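You operate a simulated robot arm through the tools that you are given. There is no shell and no other tool.

The job below is to be done with a simulated two-armed robot. You get a single attempt, and the scene is never put back.

Task
Pick up the brown carton that says "J6" from the top of the cabinet with the grating with one hand, pass it to the other hand and put it on the rig end of the service bench. Set down upright: brown carton.

Only the result counts: the job must be done as asked and must still hold three seconds after the hand-in. Knocking over, shifting, dropping, spilling or breaking anything else fails it.

Robot
Two 7-joint arms with four-finger grippers on one trunk, on a base that moves. Base frame: it is fixed to the floor where the robot stands at the start and does not move with it; the origin is under the middle of the robot, x ahead of it, y to its left, z up. Lengths are in m, angles in rad, forces in N, time in s.
The left shoulder is at the start at [0.04, 0.181, 1.13], the right one opposite. With the tool pointing down near the work surface each hand reaches from about 0.32 to 0.84 m from the robot's upright axis, wherever it stands, measured 20 degrees to its own side. Places, roughly: brown carton [-0.5, -2.5, 1]; rig end of the service bench [-1.2, -3.5, 0.9]. Payload 3.67 kg a hand.
The TCP of each hand is the grasp point between the finger pads, 0.028 m short of the fingertips. In the tool frame z runs along the fingers and y along their closing line. The gripper opens to 0.112 m; its body begins 0.073 m behind the TCP.
Orientation is told as [roll, pitch, yaw] about the base's x, y, z axes, in that order, counted from this pose: with the fingers straight down and closing along the base's y, the tool's x points along the base's -x, its y along +y and its z along -z.

Tools
- The arms move only by the tool apply_moves. It takes "left_plan", "right_plan" or both (then of equal length, played together; a hand with none holds still); each is a list of rows, each a list of 7 numbers: the turn, a rotation vector about the tool's x, y, z in units of 60 degrees (1.0 is 60 degrees), then the shift along the tool's x, y, z in units of 250 mm (1.0 is 250 mm), then the opening, from 0 (shut) to 1 (fully open). In form: [[rx, ry, rz, x, y, z, hand], ...]. A call has 1 to 20 rows; each row is the pose to reach, as a shift and turn from the pose commanded when the call began, along the tool's axes at that moment. A call with a number of a shift or a turn outside -1 to 1 is refused whole. Each row takes 0.2 s and may step no farther than 0.05 m and 0.15 rad from the row before; otherwise, or with a gripper value out of range, the whole call is refused. Where a pose cannot be reached the arm comes as near as it can. A force on the tool above 40 N (or 10 N above the force at the start of the call, whichever is more), or a blocked arm, ends the call early, and 0.2 s more pass. Each finger travels about 0.0724 m/s and halts on what it meets, pressing with about 27 N; the grip force reading is that of the motor and also rises with nothing between the fingers. The clock runs only during rows and for 0.2 s after the last one: add rows that repeat a pose to give the fingers time. The reply holds the time, the measured pose of the TCP, the force on the tool along the base axes, the opening and the grip force, in the units named above and with some noise, with the torque about the TCP (base axes, N m) and any sound that the robot's microphone picked up.
- Cameras (640 x 400 px; columns grow to the right, rows downward): "scene" is now at [0.1118, -0.0089, 1.3709]; the picture's right is [-0.09, -1.00, 0.00], its down [-0.47, 0.04, -0.88] and it looks along [0.88, -0.08, -0.47] (base axes); focal length 292 px, centre (320, 200). "left" rides on the left gripper at [0.06, 0.018, -0.104] in its tool frame; the picture's right is [-0.29, 0.96, 0.00], its down [-0.80, -0.24, -0.55] and it looks along [-0.53, -0.16, 0.83] (tool axes); focal length 234 px, centre (320, 200). "right" rides on the right gripper at [0.06, -0.018, -0.104] in its tool frame; the picture's right is [0.29, 0.96, 0.00], its down [-0.80, 0.24, -0.55] and it looks along [-0.53, 0.16, 0.83] (tool axes); focal length 234 px, centre (320, 200). There is no depth. A picture from a camera that has moved, and an enlarged one, comes with that camera's place and axes in the base frame and with its lens.
- snapshot(camera): a new picture of that camera. The clock stands still meanwhile.
- move_column(by): moves the trunk up (or, below 0, down) by that many m; the arms and the scene camera ride with it, the base frame stays. It gives what a move gives, with no picture.
- roll_base(legs): drives the robot by 1 to 6 legs, each [ahead, left, turn to the left] in m, m and rad, along the robot's own axes; the way and the turn of a leg run together, so that a leg with both is an arc; at most 1.5 m and 3.142 rad a leg. The arms and the cameras ride along, it lands a little off, and it stops where it bumps. It gives what a move gives.
- turn_head(pan, tilt): turns the head with the scene camera to pan (to the left, within 1.501 rad either way) and tilt (down, from -0.506 to 1.204), counted from straight ahead of the robot. It gives what a move gives.
- close_up(camera, box): a new picture of the part [left, top, right, bottom] of that camera's present view, enlarged. The clock stands still meanwhile.
- finish_job(): hands the job in; it is judged then, once.

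Places have to be worked out from the pictures, the camera data and where the tool is seen. Open the grippers and draw the arms clear of the work before you hand the job in, unless the task says otherwise.

The tools are called by a JSON object that holds its "fn" and its "kwargs". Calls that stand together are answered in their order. apply_moves: Moves the arms, as the interface text tells. Its arguments: {"type":"object","properties":{"left_plan":{"type":"array","items":{"type":"array","items":{"type":"number"}}},"right_plan":{"type":"array","items":{"type":"array","items":{"type":"number"}}}},"required":[]} The other tools are called the same way: move_column (by) moves the trunk up or down; roll_base (legs) drives the base; turn_head (pan, tilt) turns the head that bears the scene camera; snapshot (camera) takes a picture; close_up (camera, box) takes an enlarged picture of a part of a camera's view; finish_job () hands the job in.

At the start:

```text
t: 0.0
left_ee_pos: [0.5495, 0.2792, 1.1049]
left_tcp_rot: [0.001, 0.0, 0.002]
left_ft_force: [-1.0, 0.2, 0.0]
left_ft_torque: [0.01, -0.03, -0.02]
left_opening: 0.112
left_grip_force: 0.1
right_ee_pos: [0.5507, -0.2623, 1.1743]
right_tcp_rot: [0.0, -0.002, -0.001]
right_ft_force: [0.0, -0.4, -0.2]
right_ft_torque: [-0.01, -0.02, -0.05]
right_opening: 0.1121
right_grip_force: 0.0
trunk travel left (down, up): [-0.25, 0.264]
robot x, y, heading: [-0.0033, -0.0008, 0.003]
head pan, tilt (commanded): [-0.089, 0.494]
```

scene: 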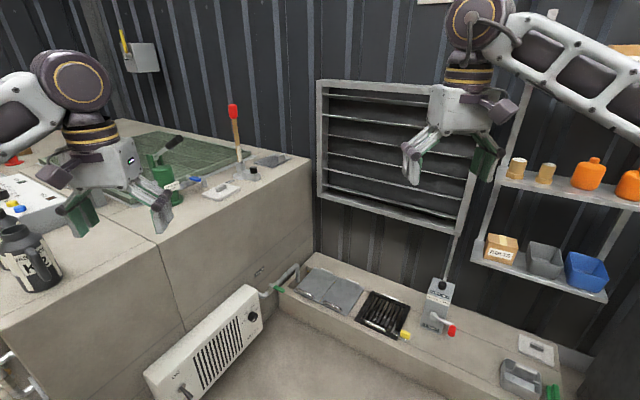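
right: 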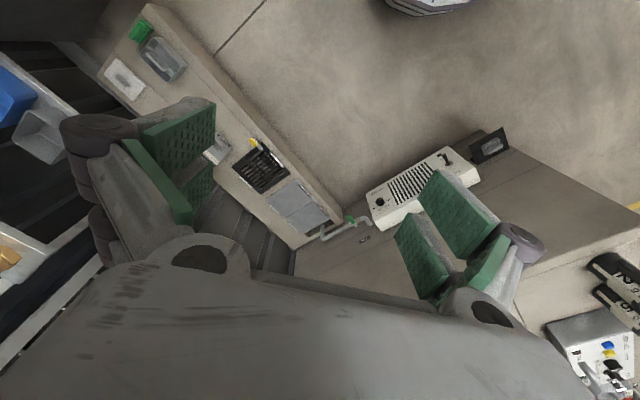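
left: 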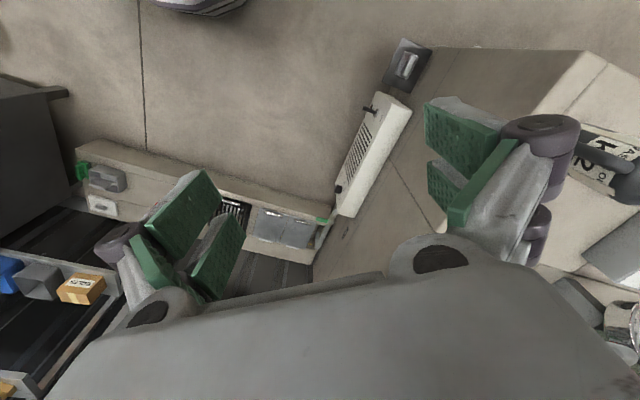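

The start pictures show a bench ahead and shelves to the right, but no cabinet with a grating on top yet. The carton should be far to my right (y -2.5), so I turn the head to the right to look.

{"fn": "turn_head", "kwargs": {"pan": -1.5, "tilt": 0.3}}

{"fn": "snapshot", "kwargs": {"camera": "scene"}}

```text
t: 1.5
left_ee_pos: [0.5488, 0.2791, 1.1061]
left_tcp_rot: [0.0, -0.001, 0.0]
left_ft_force: [0.2, 0.2, 0.8]
left_ft_torque: [0.05, 0.0, 0.01]
left_opening: 0.1119
left_grip_force: 0.0
right_ee_pos: [0.5489, -0.263, 1.1759]
right_tcp_rot: [0.001, -0.001, 0.0]
right_ft_force: [-0.2, 0.3, 0.8]
right_ft_torque: [0.01, 0.02, 0.02]
right_opening: 0.1121
right_grip_force: 0.1
trunk travel left (down, up): [-0.25, 0.264]
robot x, y, heading: [0.0008, -0.003, 0.002]
head pan, tilt (commanded): [-1.499, 0.3]
```

```text
taken
camera scene: at [0.0278, -0.0939, 1.3888], right [-1.0, -0.07, 0.0], down [-0.02, 0.29, -0.96], along [0.07, -0.95, -0.3], focal length 292 px, centre (320, 200)
```

scene: 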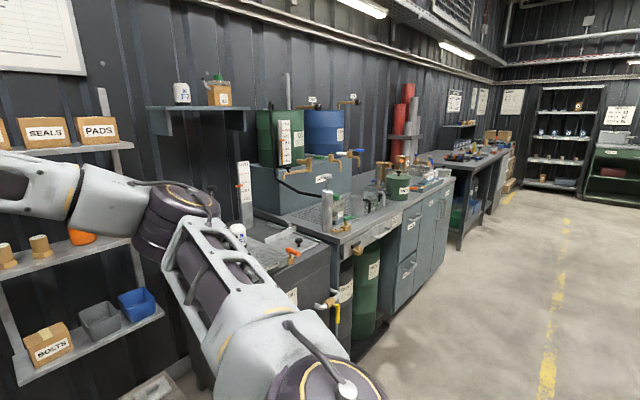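

The right side shows a long row of benches along the wall. I compute the carton should be near pixel (406,161) and the bench near (450,157), so I enlarge that area.

{"fn": "close_up", "kwargs": {"camera": "scene", "box": [340, 110, 540, 235]}}

{"fn": "close_up", "kwargs": {"camera": "scene", "box": [220, 80, 420, 205]}}

{"fn": "close_up", "kwargs": {"camera": "scene", "box": [220, 180, 460, 330]}}

```text
3.20 times, centred on (440, 172) of scene
camera zoom: at [0.0278, -0.0939, 1.3888], right [-1.0, -0.07, 0.0], down [-0.02, 0.29, -0.96], along [0.07, -0.95, -0.3], focal length 933 px, centre (-64, 288)
```

zoom: 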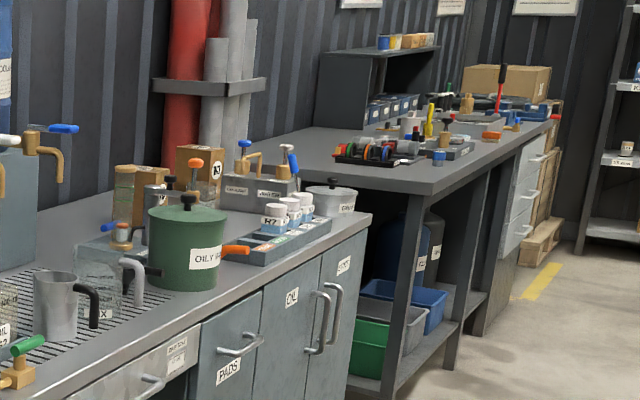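

```text
3.20 times, centred on (320, 142) of scene
camera zoom: at [0.0278, -0.0939, 1.3888], right [-1.0, -0.07, 0.0], down [-0.02, 0.29, -0.96], along [0.07, -0.95, -0.3], focal length 933 px, centre (320, 384)
```

zoom: 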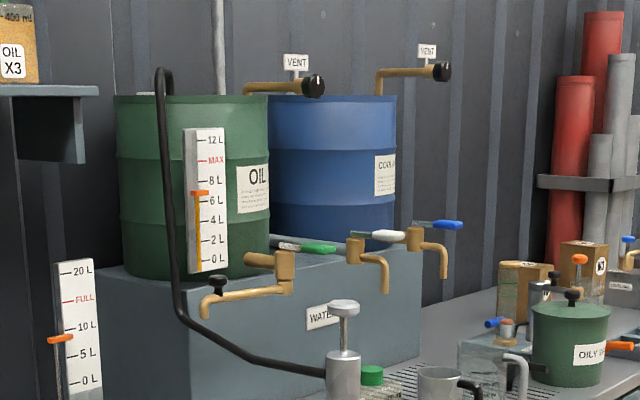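

```text
2.67 times, centred on (340, 255) of scene
camera zoom: at [0.0278, -0.0939, 1.3888], right [-1.0, -0.07, 0.0], down [-0.02, 0.29, -0.96], along [0.07, -0.95, -0.3], focal length 778 px, centre (267, 53)
```

zoom: 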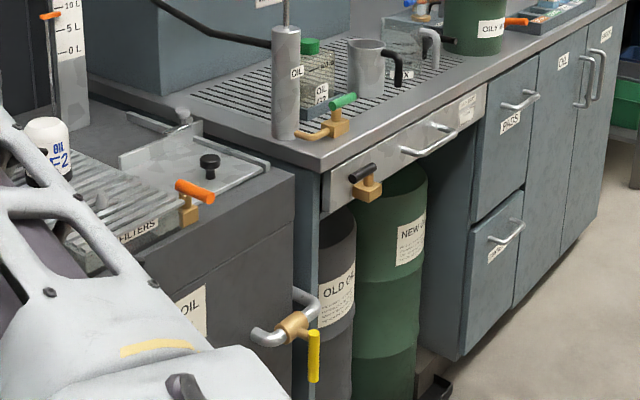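

Two cartons stand behind the green oil pot on the long cabinet with the grated top; the service bench is the next bench beyond. Before driving I look down at the floor close by on the right.

{"fn": "turn_head", "kwargs": {"pan": -1.5, "tilt": 0.95}}

{"fn": "snapshot", "kwargs": {"camera": "scene"}}

```text
t: 2.6
left_ee_pos: [0.549, 0.279, 1.104]
left_tcp_rot: [0.0, 0.002, 0.001]
left_ft_force: [-0.3, 0.2, 0.1]
left_ft_torque: [0.0, -0.02, 0.01]
left_opening: 0.112
left_grip_force: 0.0
right_ee_pos: [0.549, -0.2624, 1.1756]
right_tcp_rot: [0.0, -0.001, 0.0]
right_ft_force: [-0.3, 0.8, -0.1]
right_ft_torque: [-0.02, -0.01, -0.03]
right_opening: 0.1122
right_grip_force: 0.1
trunk travel left (down, up): [-0.25, 0.264]
robot x, y, heading: [-0.0023, 0.0024, -0.002]
head pan, tilt (commanded): [-1.499, 0.949]
```

```text
taken
camera scene: at [0.0262, -0.0734, 1.333], right [-1.0, -0.07, 0.0], down [-0.06, 0.81, -0.58], along [0.04, -0.58, -0.81], focal length 292 px, centre (320, 200)
```

scene: 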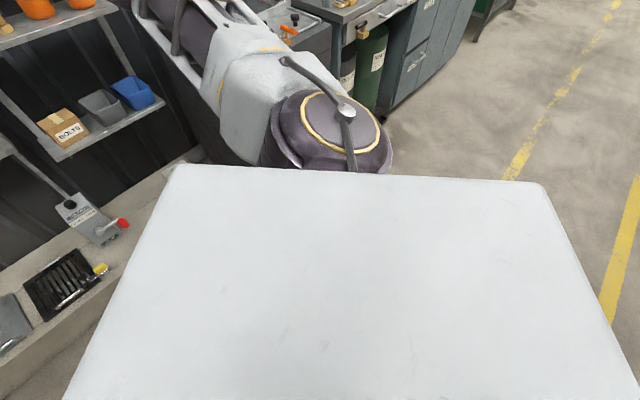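

The floor to the right and backward is clear (yellow lines only). I drive diagonally back-right, away from the benches, without turning yet.

{"fn": "roll_base", "kwargs": {"legs": [[-0.9, -0.6, 0.0]]}}

{"fn": "turn_head", "kwargs": {"pan": -1.2, "tilt": 0.4}}

{"fn": "snapshot", "kwargs": {"camera": "scene"}}

```text
t: 8.1
left_ee_pos: [-0.3589, -0.3161, 1.1053]
left_tcp_rot: [0.0, -0.001, 0.002]
left_ft_force: [0.5, 0.7, -0.5]
left_ft_torque: [0.04, -0.02, -0.01]
left_opening: 0.1116
left_grip_force: 0.1
right_ee_pos: [-0.3577, -0.8573, 1.1761]
right_tcp_rot: [0.001, 0.0, 0.0]
right_ft_force: [-0.1, 1.3, 0.0]
right_ft_torque: [0.02, -0.04, -0.01]
right_opening: 0.1121
right_grip_force: 0.1
trunk travel left (down, up): [-0.25, 0.264]
robot x, y, heading: [-0.9067, -0.5962, 0.0]
head pan, tilt (commanded): [-1.499, 0.949]
```

```text
t: 9.1
left_ee_pos: [-0.3583, -0.3155, 1.1048]
left_tcp_rot: [0.0, 0.0, 0.002]
left_ft_force: [0.5, 0.5, 0.2]
left_ft_torque: [0.01, -0.01, -0.03]
left_opening: 0.1119
left_grip_force: 0.1
right_ee_pos: [-0.357, -0.8582, 1.1764]
right_tcp_rot: [-0.001, 0.001, 0.0]
right_ft_force: [-0.4, 0.5, 0.4]
right_ft_torque: [0.0, 0.02, -0.04]
right_opening: 0.112
right_grip_force: 0.2
trunk travel left (down, up): [-0.25, 0.264]
robot x, y, heading: [-0.9038, -0.596, 0.0]
head pan, tilt (commanded): [-1.201, 0.4]
```

```text
taken
camera scene: at [-0.8524, -0.6823, 1.3795], right [-0.93, -0.36, 0.0], down [-0.14, 0.36, -0.92], along [0.33, -0.86, -0.39], focal length 292 px, centre (320, 200)
```

scene: 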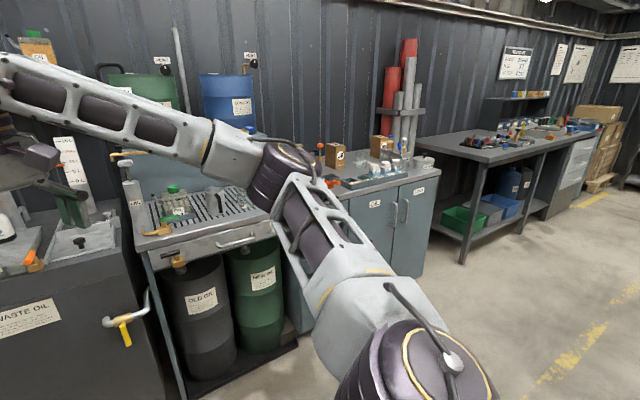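

The cartons, green pot and the row of small white jars stand on the cabinet top; the service bench lies beyond. I drive further along and turn to face the bench (about -36°).

{"fn": "roll_base", "kwargs": {"legs": [[-0.6, -1.05, 0.0], [0.0, 0.0, -0.63]]}}

{"fn": "turn_head", "kwargs": {"pan": 0.0, "tilt": 0.45}}

{"fn": "snapshot", "kwargs": {"camera": "scene"}}

```text
t: 17.2
left_ee_pos: [-0.8995, -1.7542, 1.1046]
left_tcp_rot: [0.001, 0.0, -0.614]
left_ft_force: [-0.4, 0.9, -0.1]
left_ft_torque: [0.0, 0.0, -0.03]
left_opening: 0.112
left_grip_force: 0.1
right_ee_pos: [-1.213, -2.1964, 1.1745]
right_tcp_rot: [0.0, 0.002, -0.615]
right_ft_force: [0.0, -0.5, -0.2]
right_ft_torque: [0.03, 0.02, 0.01]
right_opening: 0.112
right_grip_force: 0.0
trunk travel left (down, up): [-0.25, 0.264]
robot x, y, heading: [-1.5068, -1.6637, -0.618]
head pan, tilt (commanded): [-1.201, 0.4]
```

```text
t: 18.6
left_ee_pos: [-0.9001, -1.7547, 1.1037]
left_tcp_rot: [-0.001, 0.0, -0.614]
left_ft_force: [0.1, -0.2, -0.2]
left_ft_torque: [0.0, 0.0, 0.0]
left_opening: 0.1118
left_grip_force: 0.0
right_ee_pos: [-1.2124, -2.1964, 1.1755]
right_tcp_rot: [0.0, -0.001, -0.616]
right_ft_force: [-0.1, 0.0, -0.3]
right_ft_torque: [0.01, -0.03, -0.03]
right_opening: 0.112
right_grip_force: 0.0
trunk travel left (down, up): [-0.25, 0.264]
robot x, y, heading: [-1.51, -1.6643, -0.618]
head pan, tilt (commanded): [0.0, 0.45]
```

```text
taken
camera scene: at [-1.4166, -1.7306, 1.3749], right [-0.58, -0.82, 0.0], down [-0.36, 0.25, -0.9], along [0.73, -0.52, -0.44], focal length 292 px, centre (320, 200)
```

scene: 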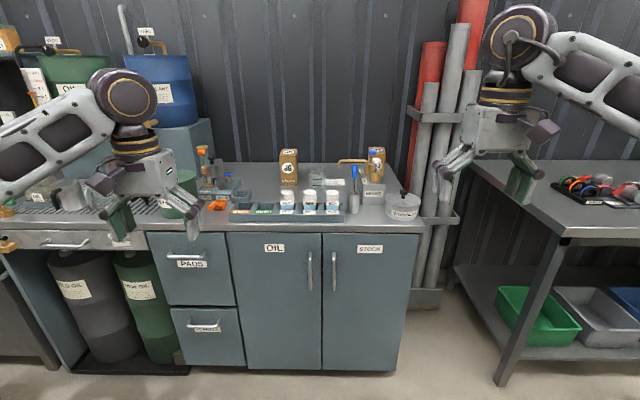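

{"fn": "close_up", "kwargs": {"camera": "scene", "box": [180, 130, 430, 230]}}

{"fn": "close_up", "kwargs": {"camera": "scene", "box": [250, 135, 350, 220]}}

```text
2.56 times, centred on (305, 180) of scene
camera zoom: at [-1.4166, -1.7306, 1.3749], right [-0.58, -0.82, 0.0], down [-0.36, 0.25, -0.9], along [0.73, -0.52, -0.44], focal length 746 px, centre (358, 251)
```

zoom: 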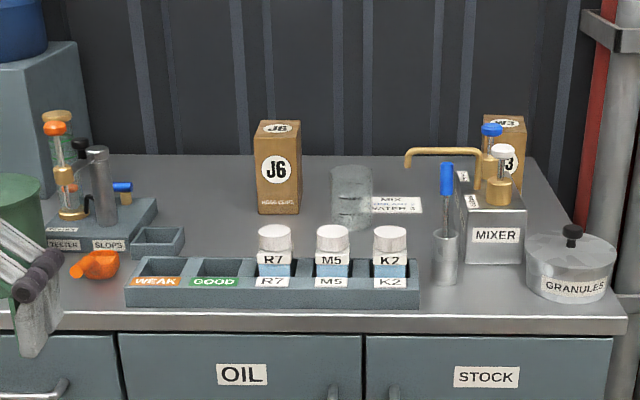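

```text
4.71 times, centred on (300, 178) of scene
camera zoom: at [-1.4166, -1.7306, 1.3749], right [-0.58, -0.82, 0.0], down [-0.36, 0.25, -0.9], along [0.73, -0.52, -0.44], focal length 1372 px, centre (414, 306)
```

zoom: 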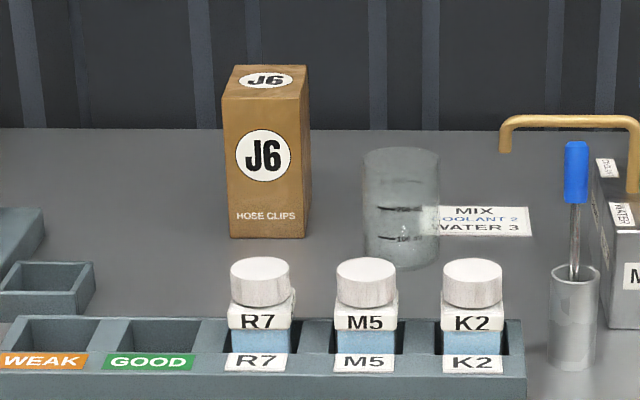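

The carton J6 (HOSE CLIPS) is clear now: it stands behind the vial rack, with a glass beaker just to its right. I look closer at the gripper and the service bench to plan the handover.

{"fn": "close_up", "kwargs": {"camera": "scene", "box": [420, 80, 580, 220]}}

{"fn": "turn_head", "kwargs": {"pan": -0.7, "tilt": 0.4}}

{"fn": "snapshot", "kwargs": {"camera": "scene"}}

{"fn": "snapshot", "kwargs": {"camera": "right"}}

{"fn": "snapshot", "kwargs": {"camera": "left"}}

```text
2.86 times, centred on (500, 150) of scene
camera zoom: at [-1.4166, -1.7306, 1.3749], right [-0.58, -0.82, 0.0], down [-0.36, 0.25, -0.9], along [0.73, -0.52, -0.44], focal length 833 px, centre (-194, 343)
```

zoom: 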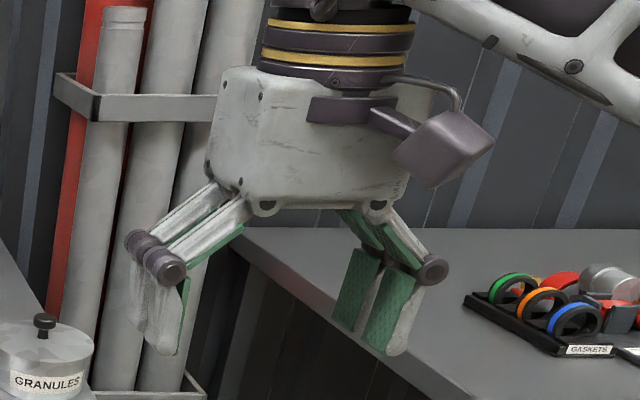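

```text
t: 19.6
left_ee_pos: [-0.8998, -1.7543, 1.1046]
left_tcp_rot: [-0.001, -0.001, -0.615]
left_ft_force: [-0.4, -0.2, 0.0]
left_ft_torque: [-0.02, 0.01, 0.05]
left_opening: 0.1123
left_grip_force: 0.0
right_ee_pos: [-1.2121, -2.1971, 1.1746]
right_tcp_rot: [0.0, 0.0, -0.618]
right_ft_force: [-0.9, -0.4, 0.7]
right_ft_torque: [-0.01, 0.0, 0.0]
right_opening: 0.112
right_grip_force: 0.0
trunk travel left (down, up): [-0.25, 0.264]
robot x, y, heading: [-1.5088, -1.665, -0.615]
head pan, tilt (commanded): [-0.7, 0.4]
```

```text
taken
camera scene: at [-1.4682, -1.7671, 1.3795], right [-0.97, -0.25, 0.0], down [-0.1, 0.38, -0.92], along [0.23, -0.89, -0.39], focal length 292 px, centre (320, 200)
```

scene: 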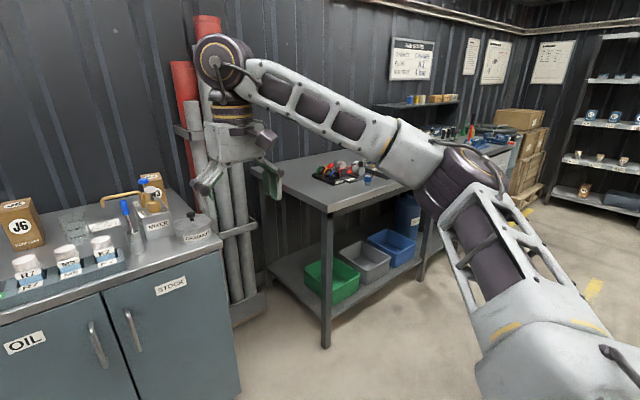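

```text
taken
camera right: at [-1.272, -2.1759, 1.2792], right [0.32, 0.95, 0.0], down [0.79, -0.26, 0.55], along [0.52, -0.18, -0.83], focal length 234 px, centre (320, 200)
```

right: 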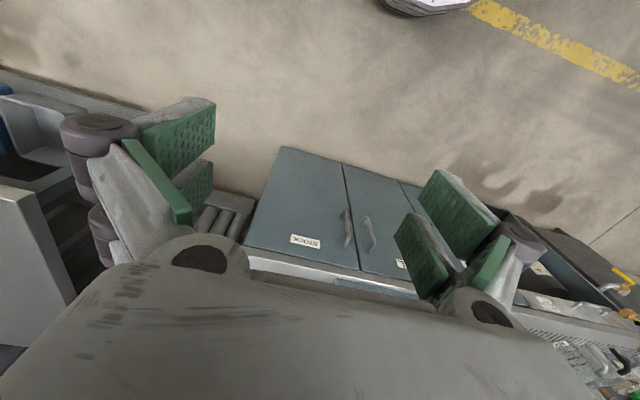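

```text
taken
camera left: at [-0.9392, -1.7048, 1.2096], right [0.79, 0.62, 0.0], down [0.51, -0.66, 0.55], along [0.34, -0.44, -0.83], focal length 234 px, centre (320, 200)
```

left: 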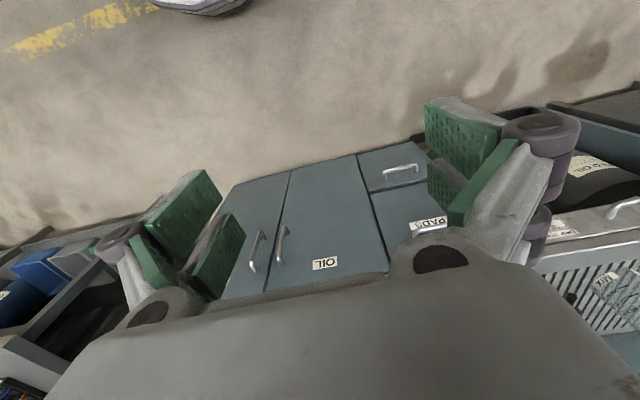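

The gripper has two finger pairs about 0.055 m wide in total, and the carton looks about 0.08 wide and 0.14 tall. I raise the trunk for clearance and for a second viewing height to triangulate.

{"fn": "move_column", "kwargs": {"by": 0.2}}

{"fn": "turn_head", "kwargs": {"pan": 0.0, "tilt": 0.5}}

{"fn": "close_up", "kwargs": {"camera": "scene", "box": [240, 110, 400, 210]}}

{"fn": "snapshot", "kwargs": {"camera": "scene"}}

```text
t: 21.8
left_ee_pos: [-0.8993, -1.754, 1.3044]
left_tcp_rot: [-0.001, 0.0, -0.615]
left_ft_force: [-0.5, 0.2, -0.2]
left_ft_torque: [-0.03, 0.01, -0.01]
left_opening: 0.1121
left_grip_force: 0.0
right_ee_pos: [-1.2129, -2.1963, 1.3753]
right_tcp_rot: [0.002, -0.001, -0.616]
right_ft_force: [0.3, -0.1, -0.8]
right_ft_torque: [0.03, 0.01, 0.04]
right_opening: 0.1118
right_grip_force: 0.0
trunk travel left (down, up): [-0.45, 0.064]
robot x, y, heading: [-1.5106, -1.6642, -0.616]
head pan, tilt (commanded): [-0.7, 0.4]
```

```text
t: 22.9
left_ee_pos: [-0.8993, -1.7547, 1.3042]
left_tcp_rot: [0.0, 0.001, -0.616]
left_ft_force: [0.3, 0.8, 0.5]
left_ft_torque: [-0.02, -0.01, -0.03]
left_opening: 0.1125
left_grip_force: 0.1
right_ee_pos: [-1.212, -2.1966, 1.3741]
right_tcp_rot: [-0.001, 0.001, -0.617]
right_ft_force: [0.3, 0.0, -0.1]
right_ft_torque: [0.01, 0.0, 0.03]
right_opening: 0.112
right_grip_force: 0.0
trunk travel left (down, up): [-0.45, 0.064]
robot x, y, heading: [-1.5077, -1.6646, -0.618]
head pan, tilt (commanded): [0.0, 0.499]
```

```text
4.00 times, centred on (320, 160) of scene
camera zoom: at [-1.4175, -1.7301, 1.5704], right [-0.58, -0.82, 0.0], down [-0.39, 0.28, -0.88], along [0.72, -0.51, -0.48], focal length 1166 px, centre (320, 360)
```

zoom: 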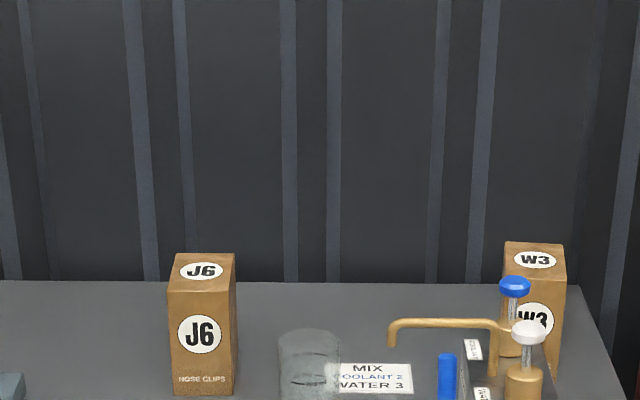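

```text
taken
camera scene: at [-1.4175, -1.7301, 1.5704], right [-0.58, -0.82, 0.0], down [-0.39, 0.28, -0.88], along [0.72, -0.51, -0.48], focal length 292 px, centre (320, 200)
```

scene: 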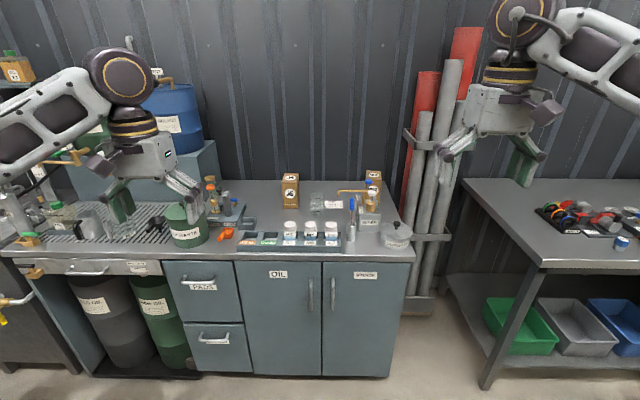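

With the second height I get the carton at about (-0.31,-2.35), top at z≈1.00, standing on z≈0.86, about 0.073 wide (lateral) and 0.10 deep. Now I look at the service bench from this height.

{"fn": "turn_head", "kwargs": {"pan": -0.95, "tilt": 0.4}}

{"fn": "snapshot", "kwargs": {"camera": "scene"}}

{"fn": "close_up", "kwargs": {"camera": "scene", "box": [150, 80, 470, 280]}}

```text
t: 24.1
left_ee_pos: [-0.9002, -1.7546, 1.3046]
left_tcp_rot: [0.0, -0.001, -0.615]
left_ft_force: [0.2, 0.5, 0.2]
left_ft_torque: [0.03, -0.01, 0.01]
left_opening: 0.112
left_grip_force: 0.1
right_ee_pos: [-1.2118, -2.1971, 1.3751]
right_tcp_rot: [0.0, -0.001, -0.616]
right_ft_force: [0.0, 0.0, 0.1]
right_ft_torque: [-0.03, 0.01, 0.01]
right_opening: 0.1122
right_grip_force: 0.0
trunk travel left (down, up): [-0.45, 0.064]
robot x, y, heading: [-1.51, -1.6683, -0.617]
head pan, tilt (commanded): [-0.949, 0.4]
```

```text
taken
camera scene: at [-1.491, -1.7701, 1.5796], right [-1.0, -0.01, 0.0], down [0.0, 0.39, -0.92], along [0.01, -0.92, -0.39], focal length 292 px, centre (320, 200)
```

scene: 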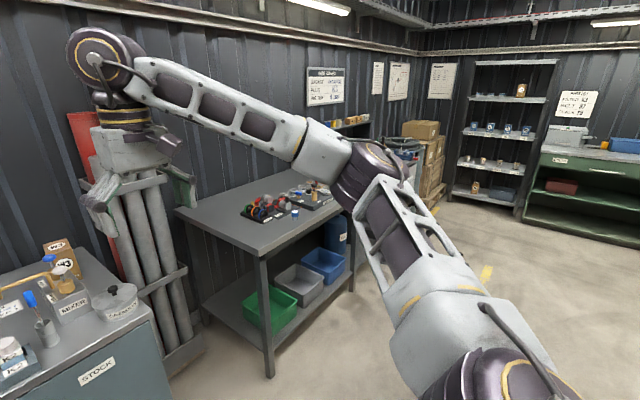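

```text
2.00 times, centred on (310, 180) of scene
camera zoom: at [-1.491, -1.7701, 1.5796], right [-1.0, -0.01, 0.0], down [0.0, 0.39, -0.92], along [0.01, -0.92, -0.39], focal length 583 px, centre (340, 240)
```

zoom: 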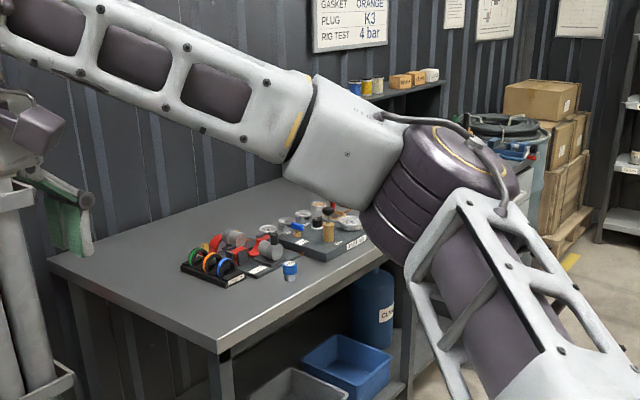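

The sign mentions a "RIG TEST"; the far part of the service bench is hidden by my own arm. I slide to the right in front of the service bench to see which end holds the rig.

{"fn": "roll_base", "kwargs": {"legs": [[-0.15, -1.3, 0.0]]}}

{"fn": "turn_head", "kwargs": {"pan": 0.0, "tilt": 0.45}}

{"fn": "snapshot", "kwargs": {"camera": "scene"}}

```text
t: 30.8
left_ee_pos: [-1.7771, -2.727, 1.3041]
left_tcp_rot: [0.0, -0.001, -0.634]
left_ft_force: [-0.6, 0.9, -0.5]
left_ft_torque: [0.01, 0.0, -0.02]
left_opening: 0.1122
left_grip_force: 0.0
right_ee_pos: [-2.1004, -3.1619, 1.3758]
right_tcp_rot: [0.0, 0.002, -0.636]
right_ft_force: [-0.1, 0.4, 0.7]
right_ft_torque: [-0.03, 0.0, -0.01]
right_opening: 0.1122
right_grip_force: 0.1
trunk travel left (down, up): [-0.45, 0.064]
robot x, y, heading: [-2.3847, -2.6235, -0.634]
head pan, tilt (commanded): [-0.949, 0.4]
```

```text
t: 32.0
left_ee_pos: [-1.7782, -2.7275, 1.3049]
left_tcp_rot: [0.0, -0.001, -0.635]
left_ft_force: [-0.8, -0.5, 0.2]
left_ft_torque: [-0.02, -0.02, -0.01]
left_opening: 0.1121
left_grip_force: 0.1
right_ee_pos: [-2.1001, -3.1627, 1.3755]
right_tcp_rot: [-0.001, 0.001, -0.638]
right_ft_force: [-0.4, 0.2, 0.1]
right_ft_torque: [-0.01, 0.0, -0.02]
right_opening: 0.1118
right_grip_force: 0.0
trunk travel left (down, up): [-0.45, 0.064]
robot x, y, heading: [-2.39, -2.627, -0.635]
head pan, tilt (commanded): [0.0, 0.45]
```

```text
taken
camera scene: at [-2.2943, -2.6931, 1.5749], right [-0.6, -0.8, 0.0], down [-0.35, 0.26, -0.9], along [0.72, -0.54, -0.44], focal length 292 px, centre (320, 200)
```

scene: 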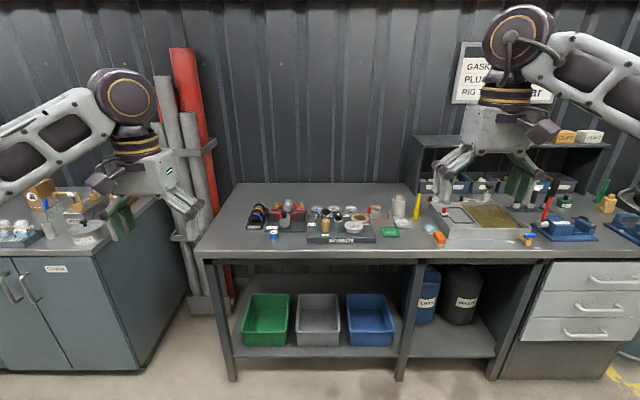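

{"fn": "close_up", "kwargs": {"camera": "scene", "box": [220, 170, 440, 260]}}

{"fn": "close_up", "kwargs": {"camera": "scene", "box": [400, 120, 640, 270]}}

{"fn": "turn_head", "kwargs": {"pan": -0.6, "tilt": 0.4}}

{"fn": "snapshot", "kwargs": {"camera": "scene"}}

```text
2.91 times, centred on (330, 215) of scene
camera zoom: at [-2.2943, -2.6931, 1.5749], right [-0.6, -0.8, 0.0], down [-0.35, 0.26, -0.9], along [0.72, -0.54, -0.44], focal length 848 px, centre (291, 156)
```

zoom: 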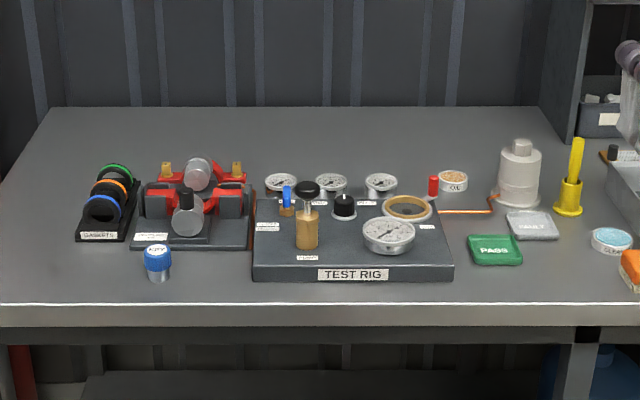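

```text
2.67 times, centred on (520, 195) of scene
camera zoom: at [-2.2943, -2.6931, 1.5749], right [-0.6, -0.8, 0.0], down [-0.35, 0.26, -0.9], along [0.72, -0.54, -0.44], focal length 778 px, centre (-213, 213)
```

zoom: 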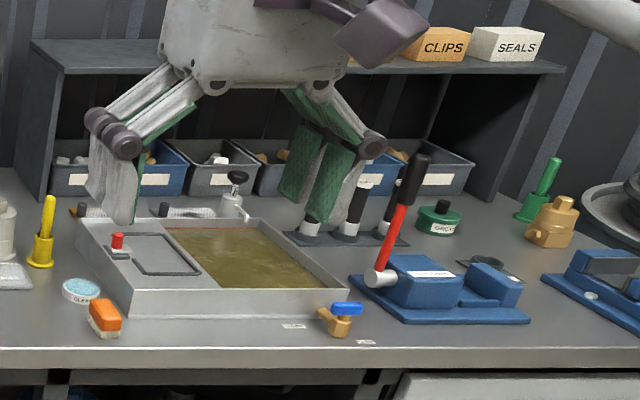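

```text
t: 33.0
left_ee_pos: [-1.778, -2.7268, 1.3042]
left_tcp_rot: [0.0, 0.0, -0.636]
left_ft_force: [-0.1, 0.0, -0.3]
left_ft_torque: [0.02, 0.02, 0.02]
left_opening: 0.1119
left_grip_force: 0.0
right_ee_pos: [-2.1, -3.1626, 1.3752]
right_tcp_rot: [0.001, 0.001, -0.637]
right_ft_force: [-0.6, 0.0, -0.8]
right_ft_torque: [0.02, -0.04, 0.0]
right_opening: 0.1118
right_grip_force: 0.1
trunk travel left (down, up): [-0.45, 0.064]
robot x, y, heading: [-2.3879, -2.6248, -0.637]
head pan, tilt (commanded): [-0.6, 0.4]
```

```text
taken
camera scene: at [-2.3376, -2.7257, 1.5796], right [-0.94, -0.33, 0.0], down [-0.13, 0.37, -0.92], along [0.3, -0.87, -0.39], focal length 292 px, centre (320, 200)
```

scene: 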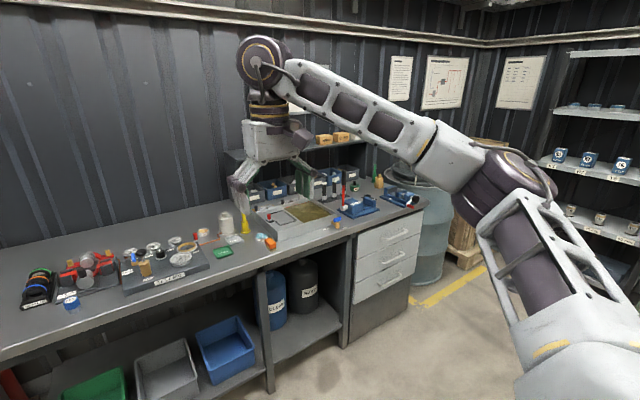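

The TEST RIG plate stands on the left half of the service bench (near the cabinet), so that is the rig end, with free surface behind the rig. Now I drive back to the cabinet to pick the carton with the left hand.

{"fn": "roll_base", "kwargs": {"legs": [[0.0, 1.245, 0.02]]}}

{"fn": "turn_head", "kwargs": {"pan": 0.1, "tilt": 0.5}}

{"fn": "snapshot", "kwargs": {"camera": "scene"}}

```text
t: 39.5
left_ee_pos: [-1.0518, -1.7096, 1.3053]
left_tcp_rot: [-0.001, -0.001, -0.611]
left_ft_force: [0.0, -0.3, -0.2]
left_ft_torque: [0.0, 0.02, 0.0]
left_opening: 0.1119
left_grip_force: 0.0
right_ee_pos: [-1.3645, -2.1515, 1.3754]
right_tcp_rot: [0.0, 0.0, -0.612]
right_ft_force: [-1.3, 0.2, -0.1]
right_ft_torque: [-0.01, -0.01, 0.01]
right_opening: 0.1119
right_grip_force: 0.1
trunk travel left (down, up): [-0.45, 0.064]
robot x, y, heading: [-1.6611, -1.6244, -0.614]
head pan, tilt (commanded): [-0.6, 0.4]
```

```text
t: 40.5
left_ee_pos: [-1.0523, -1.7089, 1.3048]
left_tcp_rot: [0.0, -0.002, -0.611]
left_ft_force: [0.1, 1.2, -0.5]
left_ft_torque: [0.0, -0.01, 0.03]
left_opening: 0.112
left_grip_force: 0.1
right_ee_pos: [-1.3642, -2.153, 1.3752]
right_tcp_rot: [0.0, 0.001, -0.614]
right_ft_force: [-0.6, -0.4, -0.1]
right_ft_torque: [0.0, 0.01, 0.03]
right_opening: 0.1121
right_grip_force: 0.1
trunk travel left (down, up): [-0.45, 0.064]
robot x, y, heading: [-1.6624, -1.6216, -0.612]
head pan, tilt (commanded): [0.099, 0.499]
```

```text
taken
camera scene: at [-1.5657, -1.6794, 1.5704], right [-0.49, -0.87, 0.0], down [-0.42, 0.24, -0.88], along [0.76, -0.43, -0.48], focal length 292 px, centre (320, 200)
```

scene: 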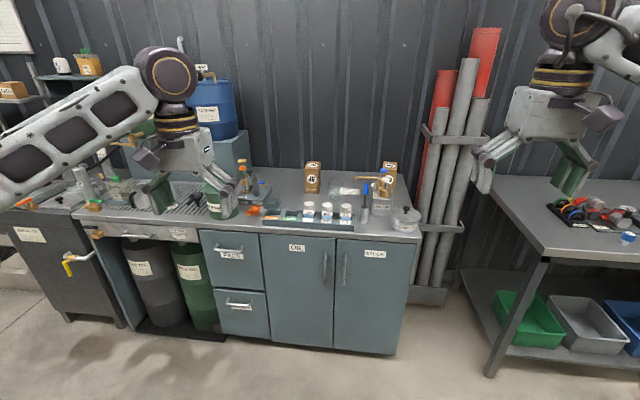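

The robot is about 0.75 m short of the picking spot, well lined up. I roll ahead 0.5 first and check the view.

{"fn": "roll_base", "kwargs": {"legs": [[0.5, 0.0, 0.0]]}}

{"fn": "turn_head", "kwargs": {"pan": 0.15, "tilt": 0.75}}

{"fn": "snapshot", "kwargs": {"camera": "scene"}}

```text
t: 43.5
left_ee_pos: [-0.6461, -1.9892, 1.3066]
left_tcp_rot: [0.0, -0.001, -0.608]
left_ft_force: [0.0, 0.0, -0.2]
left_ft_torque: [-0.03, -0.01, -0.01]
left_opening: 0.1119
left_grip_force: 0.1
right_ee_pos: [-0.9571, -2.4332, 1.3753]
right_tcp_rot: [-0.001, -0.001, -0.609]
right_ft_force: [-0.1, -0.5, 0.9]
right_ft_torque: [-0.04, -0.03, -0.02]
right_opening: 0.112
right_grip_force: 0.1
trunk travel left (down, up): [-0.45, 0.064]
robot x, y, heading: [-1.2562, -1.9071, -0.608]
head pan, tilt (commanded): [0.099, 0.499]
```

```text
t: 44.3
left_ee_pos: [-0.6453, -1.991, 1.3043]
left_tcp_rot: [0.002, -0.001, -0.607]
left_ft_force: [0.8, -0.2, -0.5]
left_ft_torque: [0.01, -0.03, -0.02]
left_opening: 0.112
left_grip_force: 0.0
right_ee_pos: [-0.9556, -2.4352, 1.3748]
right_tcp_rot: [0.0, 0.0, -0.607]
right_ft_force: [0.3, -1.1, -0.1]
right_ft_torque: [0.0, 0.01, 0.02]
right_opening: 0.112
right_grip_force: 0.0
trunk travel left (down, up): [-0.45, 0.064]
robot x, y, heading: [-1.2565, -1.905, -0.607]
head pan, tilt (commanded): [0.15, 0.75]
```

```text
taken
camera scene: at [-1.1638, -1.9553, 1.5484], right [-0.44, -0.9, 0.0], down [-0.61, 0.3, -0.73], along [0.66, -0.32, -0.68], focal length 292 px, centre (320, 200)
```

scene: 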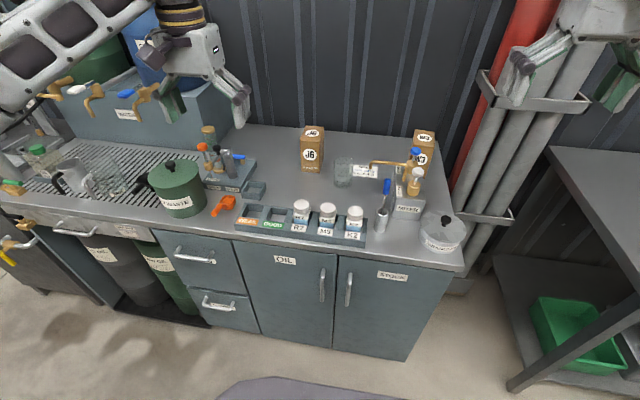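

The whole cabinet top is in view. Something dark at the bottom edge may be my own base; I tilt the head down to see how far my base reaches ahead.

{"fn": "turn_head", "kwargs": {"pan": 0.0, "tilt": 1.2}}

{"fn": "snapshot", "kwargs": {"camera": "scene"}}

{"fn": "snapshot", "kwargs": {"camera": "left"}}

```text
t: 45.2
left_ee_pos: [-0.6458, -1.9901, 1.3046]
left_tcp_rot: [0.001, 0.0, -0.607]
left_ft_force: [0.0, -0.4, -0.1]
left_ft_torque: [-0.01, 0.0, 0.0]
left_opening: 0.1119
left_grip_force: 0.1
right_ee_pos: [-0.9566, -2.4352, 1.3754]
right_tcp_rot: [-0.001, 0.001, -0.607]
right_ft_force: [0.2, -1.4, 0.1]
right_ft_torque: [0.0, -0.01, -0.01]
right_opening: 0.112
right_grip_force: 0.0
trunk travel left (down, up): [-0.45, 0.064]
robot x, y, heading: [-1.256, -1.9055, -0.611]
head pan, tilt (commanded): [0.0, 1.201]
```

```text
taken
camera scene: at [-1.193, -1.9499, 1.5168], right [-0.57, -0.82, 0.0], down [-0.77, 0.53, -0.36], along [0.3, -0.21, -0.93], focal length 292 px, centre (320, 200)
```

scene: 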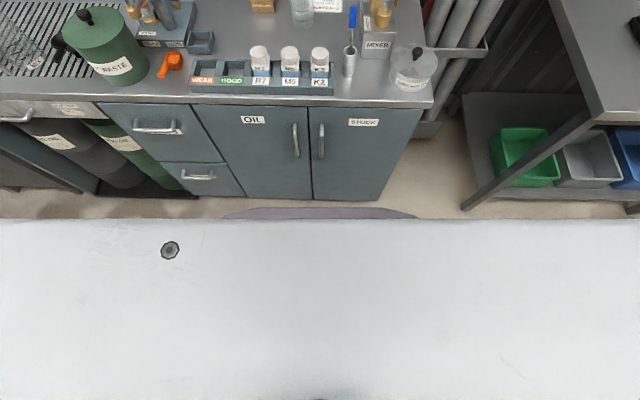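

```text
taken
camera left: at [-0.6863, -1.9407, 1.4098], right [0.78, 0.62, 0.0], down [0.52, -0.65, 0.55], along [0.34, -0.43, -0.83], focal length 234 px, centre (320, 200)
```

left: 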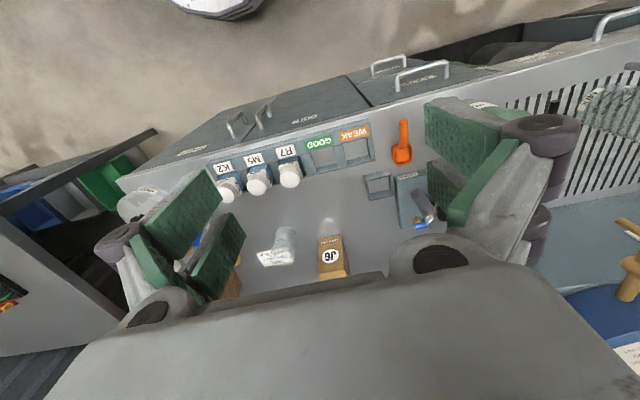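

The gripper camera sees the carton, with free space all round it except the beaker. My front bump is about 0.27 ahead of the axis and the cabinet edge is about 0.62 ahead, so I roll 0.25 further.

{"fn": "roll_base", "kwargs": {"legs": [[0.25, 0.0, 0.0]]}}

{"fn": "turn_head", "kwargs": {"pan": 0.25, "tilt": 0.85}}

{"fn": "snapshot", "kwargs": {"camera": "scene"}}

{"fn": "snapshot", "kwargs": {"camera": "left"}}

```text
t: 47.0
left_ee_pos: [-0.4473, -2.1274, 1.3048]
left_tcp_rot: [0.001, -0.001, -0.604]
left_ft_force: [-0.3, 0.3, -0.1]
left_ft_torque: [-0.04, -0.03, -0.04]
left_opening: 0.1123
left_grip_force: 0.0
right_ee_pos: [-0.7551, -2.5719, 1.3754]
right_tcp_rot: [0.001, 0.0, -0.606]
right_ft_force: [0.1, 1.0, 0.6]
right_ft_torque: [0.01, 0.0, 0.0]
right_opening: 0.1117
right_grip_force: 0.1
trunk travel left (down, up): [-0.45, 0.064]
robot x, y, heading: [-1.0542, -2.0441, -0.602]
head pan, tilt (commanded): [0.0, 1.201]
```

```text
t: 47.9
left_ee_pos: [-0.4446, -2.1289, 1.3047]
left_tcp_rot: [0.0, -0.001, -0.606]
left_ft_force: [0.3, -0.8, 0.6]
left_ft_torque: [0.02, 0.02, -0.01]
left_opening: 0.1121
left_grip_force: 0.0
right_ee_pos: [-0.7543, -2.5742, 1.3751]
right_tcp_rot: [0.0, 0.0, -0.604]
right_ft_force: [0.4, -0.7, -0.2]
right_ft_torque: [0.0, 0.0, 0.03]
right_opening: 0.1119
right_grip_force: 0.0
trunk travel left (down, up): [-0.45, 0.064]
robot x, y, heading: [-1.0567, -2.0424, -0.61]
head pan, tilt (commanded): [0.25, 0.85]
```

```text
taken
camera scene: at [-0.9645, -2.0851, 1.5403], right [-0.35, -0.94, 0.0], down [-0.7, 0.26, -0.66], along [0.62, -0.23, -0.75], focal length 292 px, centre (320, 200)
```

scene: 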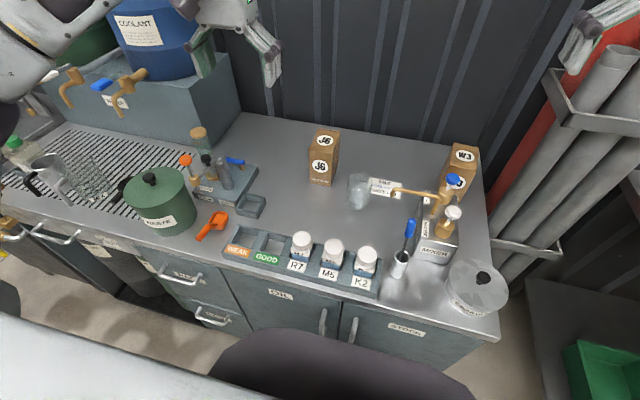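

```text
taken
camera left: at [-0.4852, -2.0795, 1.4094], right [0.78, 0.62, 0.0], down [0.52, -0.65, 0.55], along [0.35, -0.43, -0.83], focal length 234 px, centre (320, 200)
```

left: 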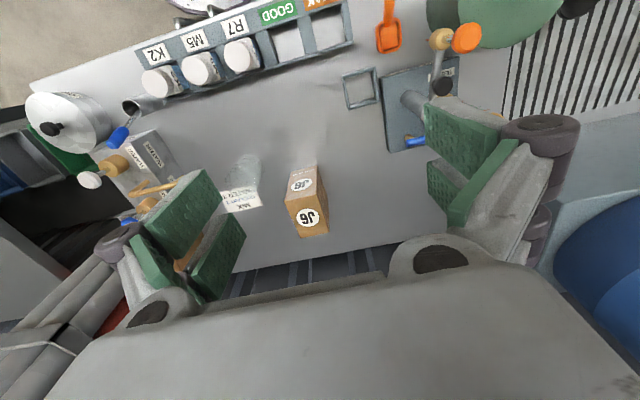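

Now both cameras see the carton well. I take enlarged views of it from both to fix its place exactly.

{"fn": "close_up", "kwargs": {"camera": "left", "box": [260, 140, 360, 240]}}

{"fn": "close_up", "kwargs": {"camera": "scene", "box": [280, 110, 400, 220]}}

```text
4.00 times, centred on (310, 190) of left
camera zoom: at [-0.4852, -2.0795, 1.4094], right [0.78, 0.62, 0.0], down [0.52, -0.65, 0.55], along [0.35, -0.43, -0.83], focal length 937 px, centre (360, 240)
```

zoom: 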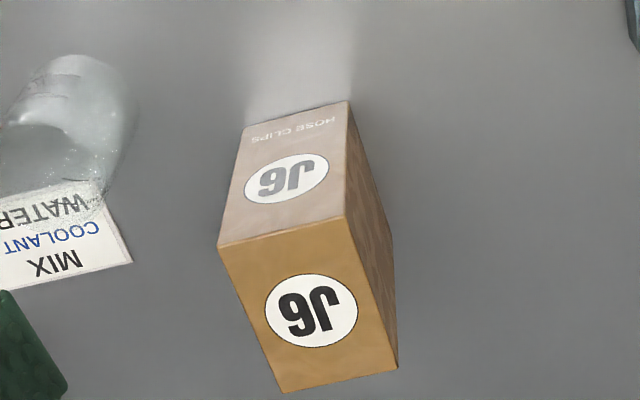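

```text
3.64 times, centred on (340, 165) of scene
camera zoom: at [-0.9645, -2.0851, 1.5403], right [-0.35, -0.94, 0.0], down [-0.7, 0.26, -0.66], along [0.62, -0.23, -0.75], focal length 1060 px, centre (247, 327)
```

zoom: 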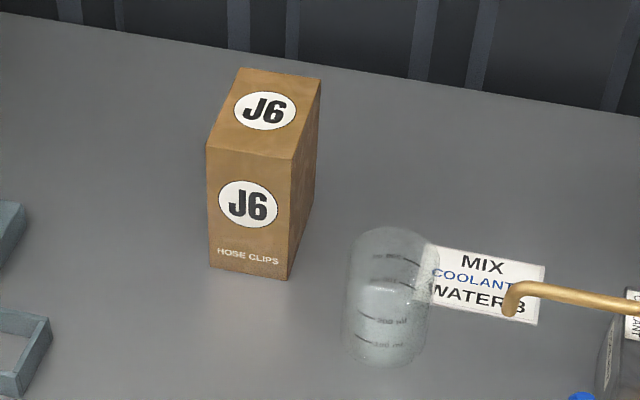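

Triangulating gives the carton centre at (-0.305,-2.348), top z≈0.997, bottom z≈0.853, about 0.071 wide, 0.108 deep, yaw ≈ -0.62. I bring the left hand over to the carton's line with a 20° forward tilt, still high.

{"fn": "apply_moves", "kwargs": {"left_plan": [[0, -0.05, 0, -0.09, -0.06, 0, 1], [0, -0.1, 0, -0.18, -0.11, 0, 1], [0, -0.15, 0, -0.27, -0.17, 0, 1], [0, -0.2, 0, -0.36, -0.23, 0, 1], [0, -0.25, 0, -0.46, -0.29, 0, 1], [0, -0.3, 0.005, -0.55, -0.35, 0, 1], [0, -0.333, 0.013, -0.64, -0.4, 0, 1], [0, -0.333, 0.013, -0.64, -0.4, 0, 1]]}}

{"fn": "snapshot", "kwargs": {"camera": "left"}}

{"fn": "snapshot", "kwargs": {"camera": "scene"}}

```text
t: 49.7
left_ee_pos: [-0.3718, -2.301, 1.307]
left_tcp_rot: [0.003, -0.35, -0.62]
left_ft_force: [0.0, -0.1, 0.1]
left_ft_torque: [-0.05, 0.02, -0.02]
left_opening: 0.1121
left_grip_force: 0.0
right_ee_pos: [-0.7539, -2.5729, 1.3758]
right_tcp_rot: [0.0, -0.002, -0.606]
right_ft_force: [0.8, -0.6, -0.6]
right_ft_torque: [-0.01, 0.02, -0.02]
right_opening: 0.1118
right_grip_force: 0.0
trunk travel left (down, up): [-0.45, 0.064]
robot x, y, heading: [-1.0539, -2.0451, -0.603]
head pan, tilt (commanded): [0.25, 0.85]
```

```text
taken
camera left: at [-0.4372, -2.2332, 1.3845], right [0.78, 0.62, 0.1], down [0.32, -0.52, 0.79], along [0.55, -0.58, -0.6], focal length 234 px, centre (320, 200)
```

left: 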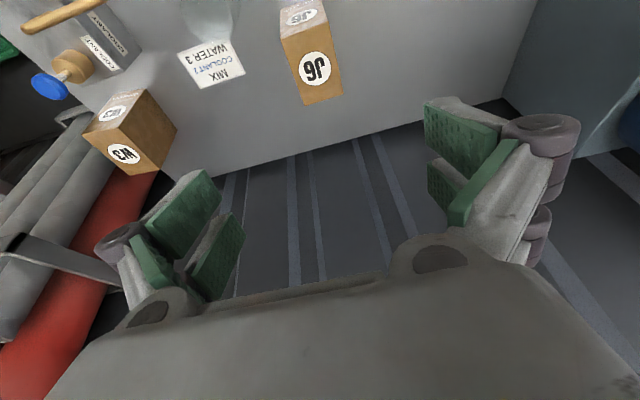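

```text
taken
camera scene: at [-0.9653, -2.0838, 1.5405], right [-0.35, -0.94, 0.0], down [-0.7, 0.26, -0.66], along [0.62, -0.23, -0.75], focal length 292 px, centre (320, 200)
```

scene: 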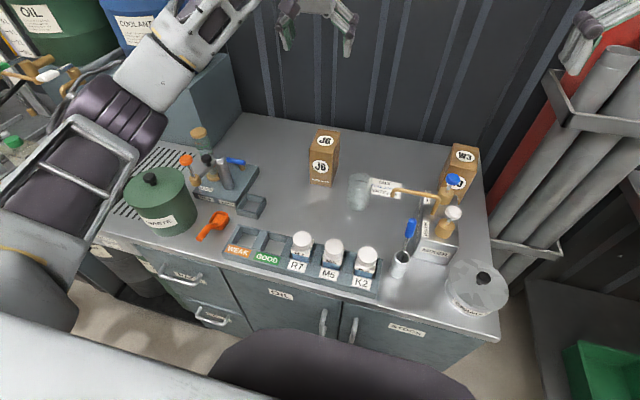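

The hand is centred on the carton's lateral line (offset under 1 mm) with 20° tilt. I lower it straight down about 0.185 m so that it ends above and in front of the carton top.

{"fn": "apply_moves", "kwargs": {"left_plan": [[0, 0, 0, 0.051, 0, 0.139, 1], [0, 0, 0, 0.101, 0, 0.278, 1], [0, 0, 0, 0.152, 0, 0.418, 1], [0, 0, 0, 0.202, 0, 0.557, 1], [0, 0, 0, 0.253, 0, 0.696, 1], [0, 0, 0, 0.253, 0, 0.696, 1]]}}

{"fn": "snapshot", "kwargs": {"camera": "left"}}

{"fn": "snapshot", "kwargs": {"camera": "scene"}}

```text
t: 51.1
left_ee_pos: [-0.374, -2.3031, 1.1202]
left_tcp_rot: [0.004, -0.349, -0.62]
left_ft_force: [-0.8, -0.2, 0.1]
left_ft_torque: [-0.03, -0.05, -0.01]
left_opening: 0.112
left_grip_force: 0.1
right_ee_pos: [-0.755, -2.5722, 1.3751]
right_tcp_rot: [0.0, 0.0, -0.605]
right_ft_force: [0.4, 0.1, 0.3]
right_ft_torque: [-0.02, 0.0, -0.01]
right_opening: 0.1119
right_grip_force: 0.0
trunk travel left (down, up): [-0.45, 0.064]
robot x, y, heading: [-1.056, -2.0432, -0.604]
head pan, tilt (commanded): [0.25, 0.85]
```

```text
taken
camera left: at [-0.4395, -2.2344, 1.1987], right [0.78, 0.62, 0.1], down [0.32, -0.52, 0.79], along [0.55, -0.58, -0.6], focal length 234 px, centre (320, 200)
```

left: 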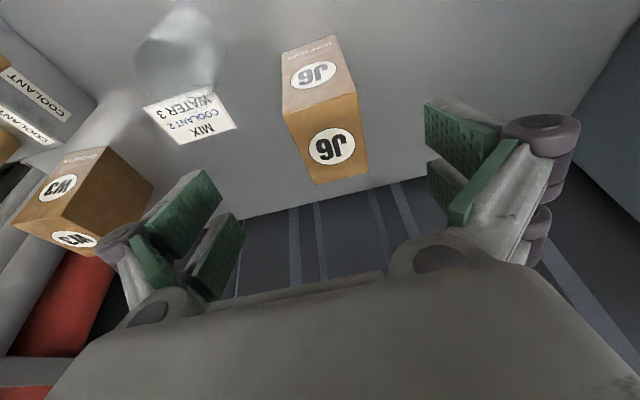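

```text
taken
camera scene: at [-0.9659, -2.0844, 1.5405], right [-0.35, -0.94, 0.0], down [-0.7, 0.26, -0.66], along [0.62, -0.23, -0.75], focal length 292 px, centre (320, 200)
```

scene: 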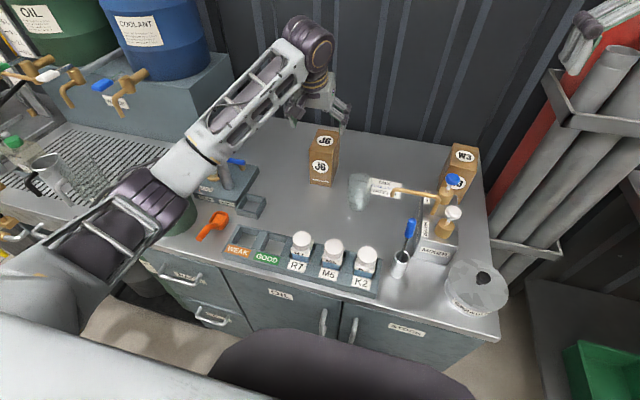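

The hand is now just above and in front of the carton. I verify the carton position with an enlarged left-camera view before going in.

{"fn": "close_up", "kwargs": {"camera": "left", "box": [250, 20, 410, 190]}}

{"fn": "close_up", "kwargs": {"camera": "scene", "box": [240, 70, 400, 210]}}

```text
2.35 times, centred on (330, 105) of left
camera zoom: at [-0.4395, -2.2344, 1.1987], right [0.78, 0.62, 0.1], down [0.32, -0.52, 0.79], along [0.55, -0.58, -0.6], focal length 551 px, centre (296, 424)
```

zoom: 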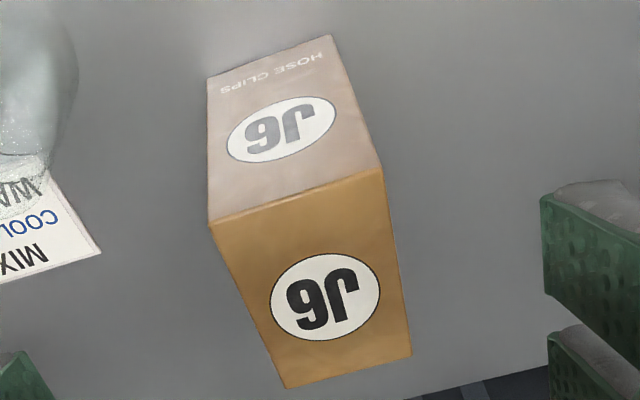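

```text
2.86 times, centred on (320, 140) of scene
camera zoom: at [-0.9659, -2.0844, 1.5405], right [-0.35, -0.94, 0.0], down [-0.7, 0.26, -0.66], along [0.62, -0.23, -0.75], focal length 833 px, centre (320, 371)
```

zoom: 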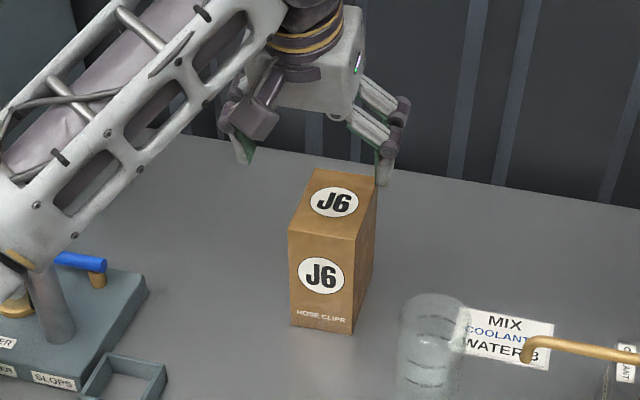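

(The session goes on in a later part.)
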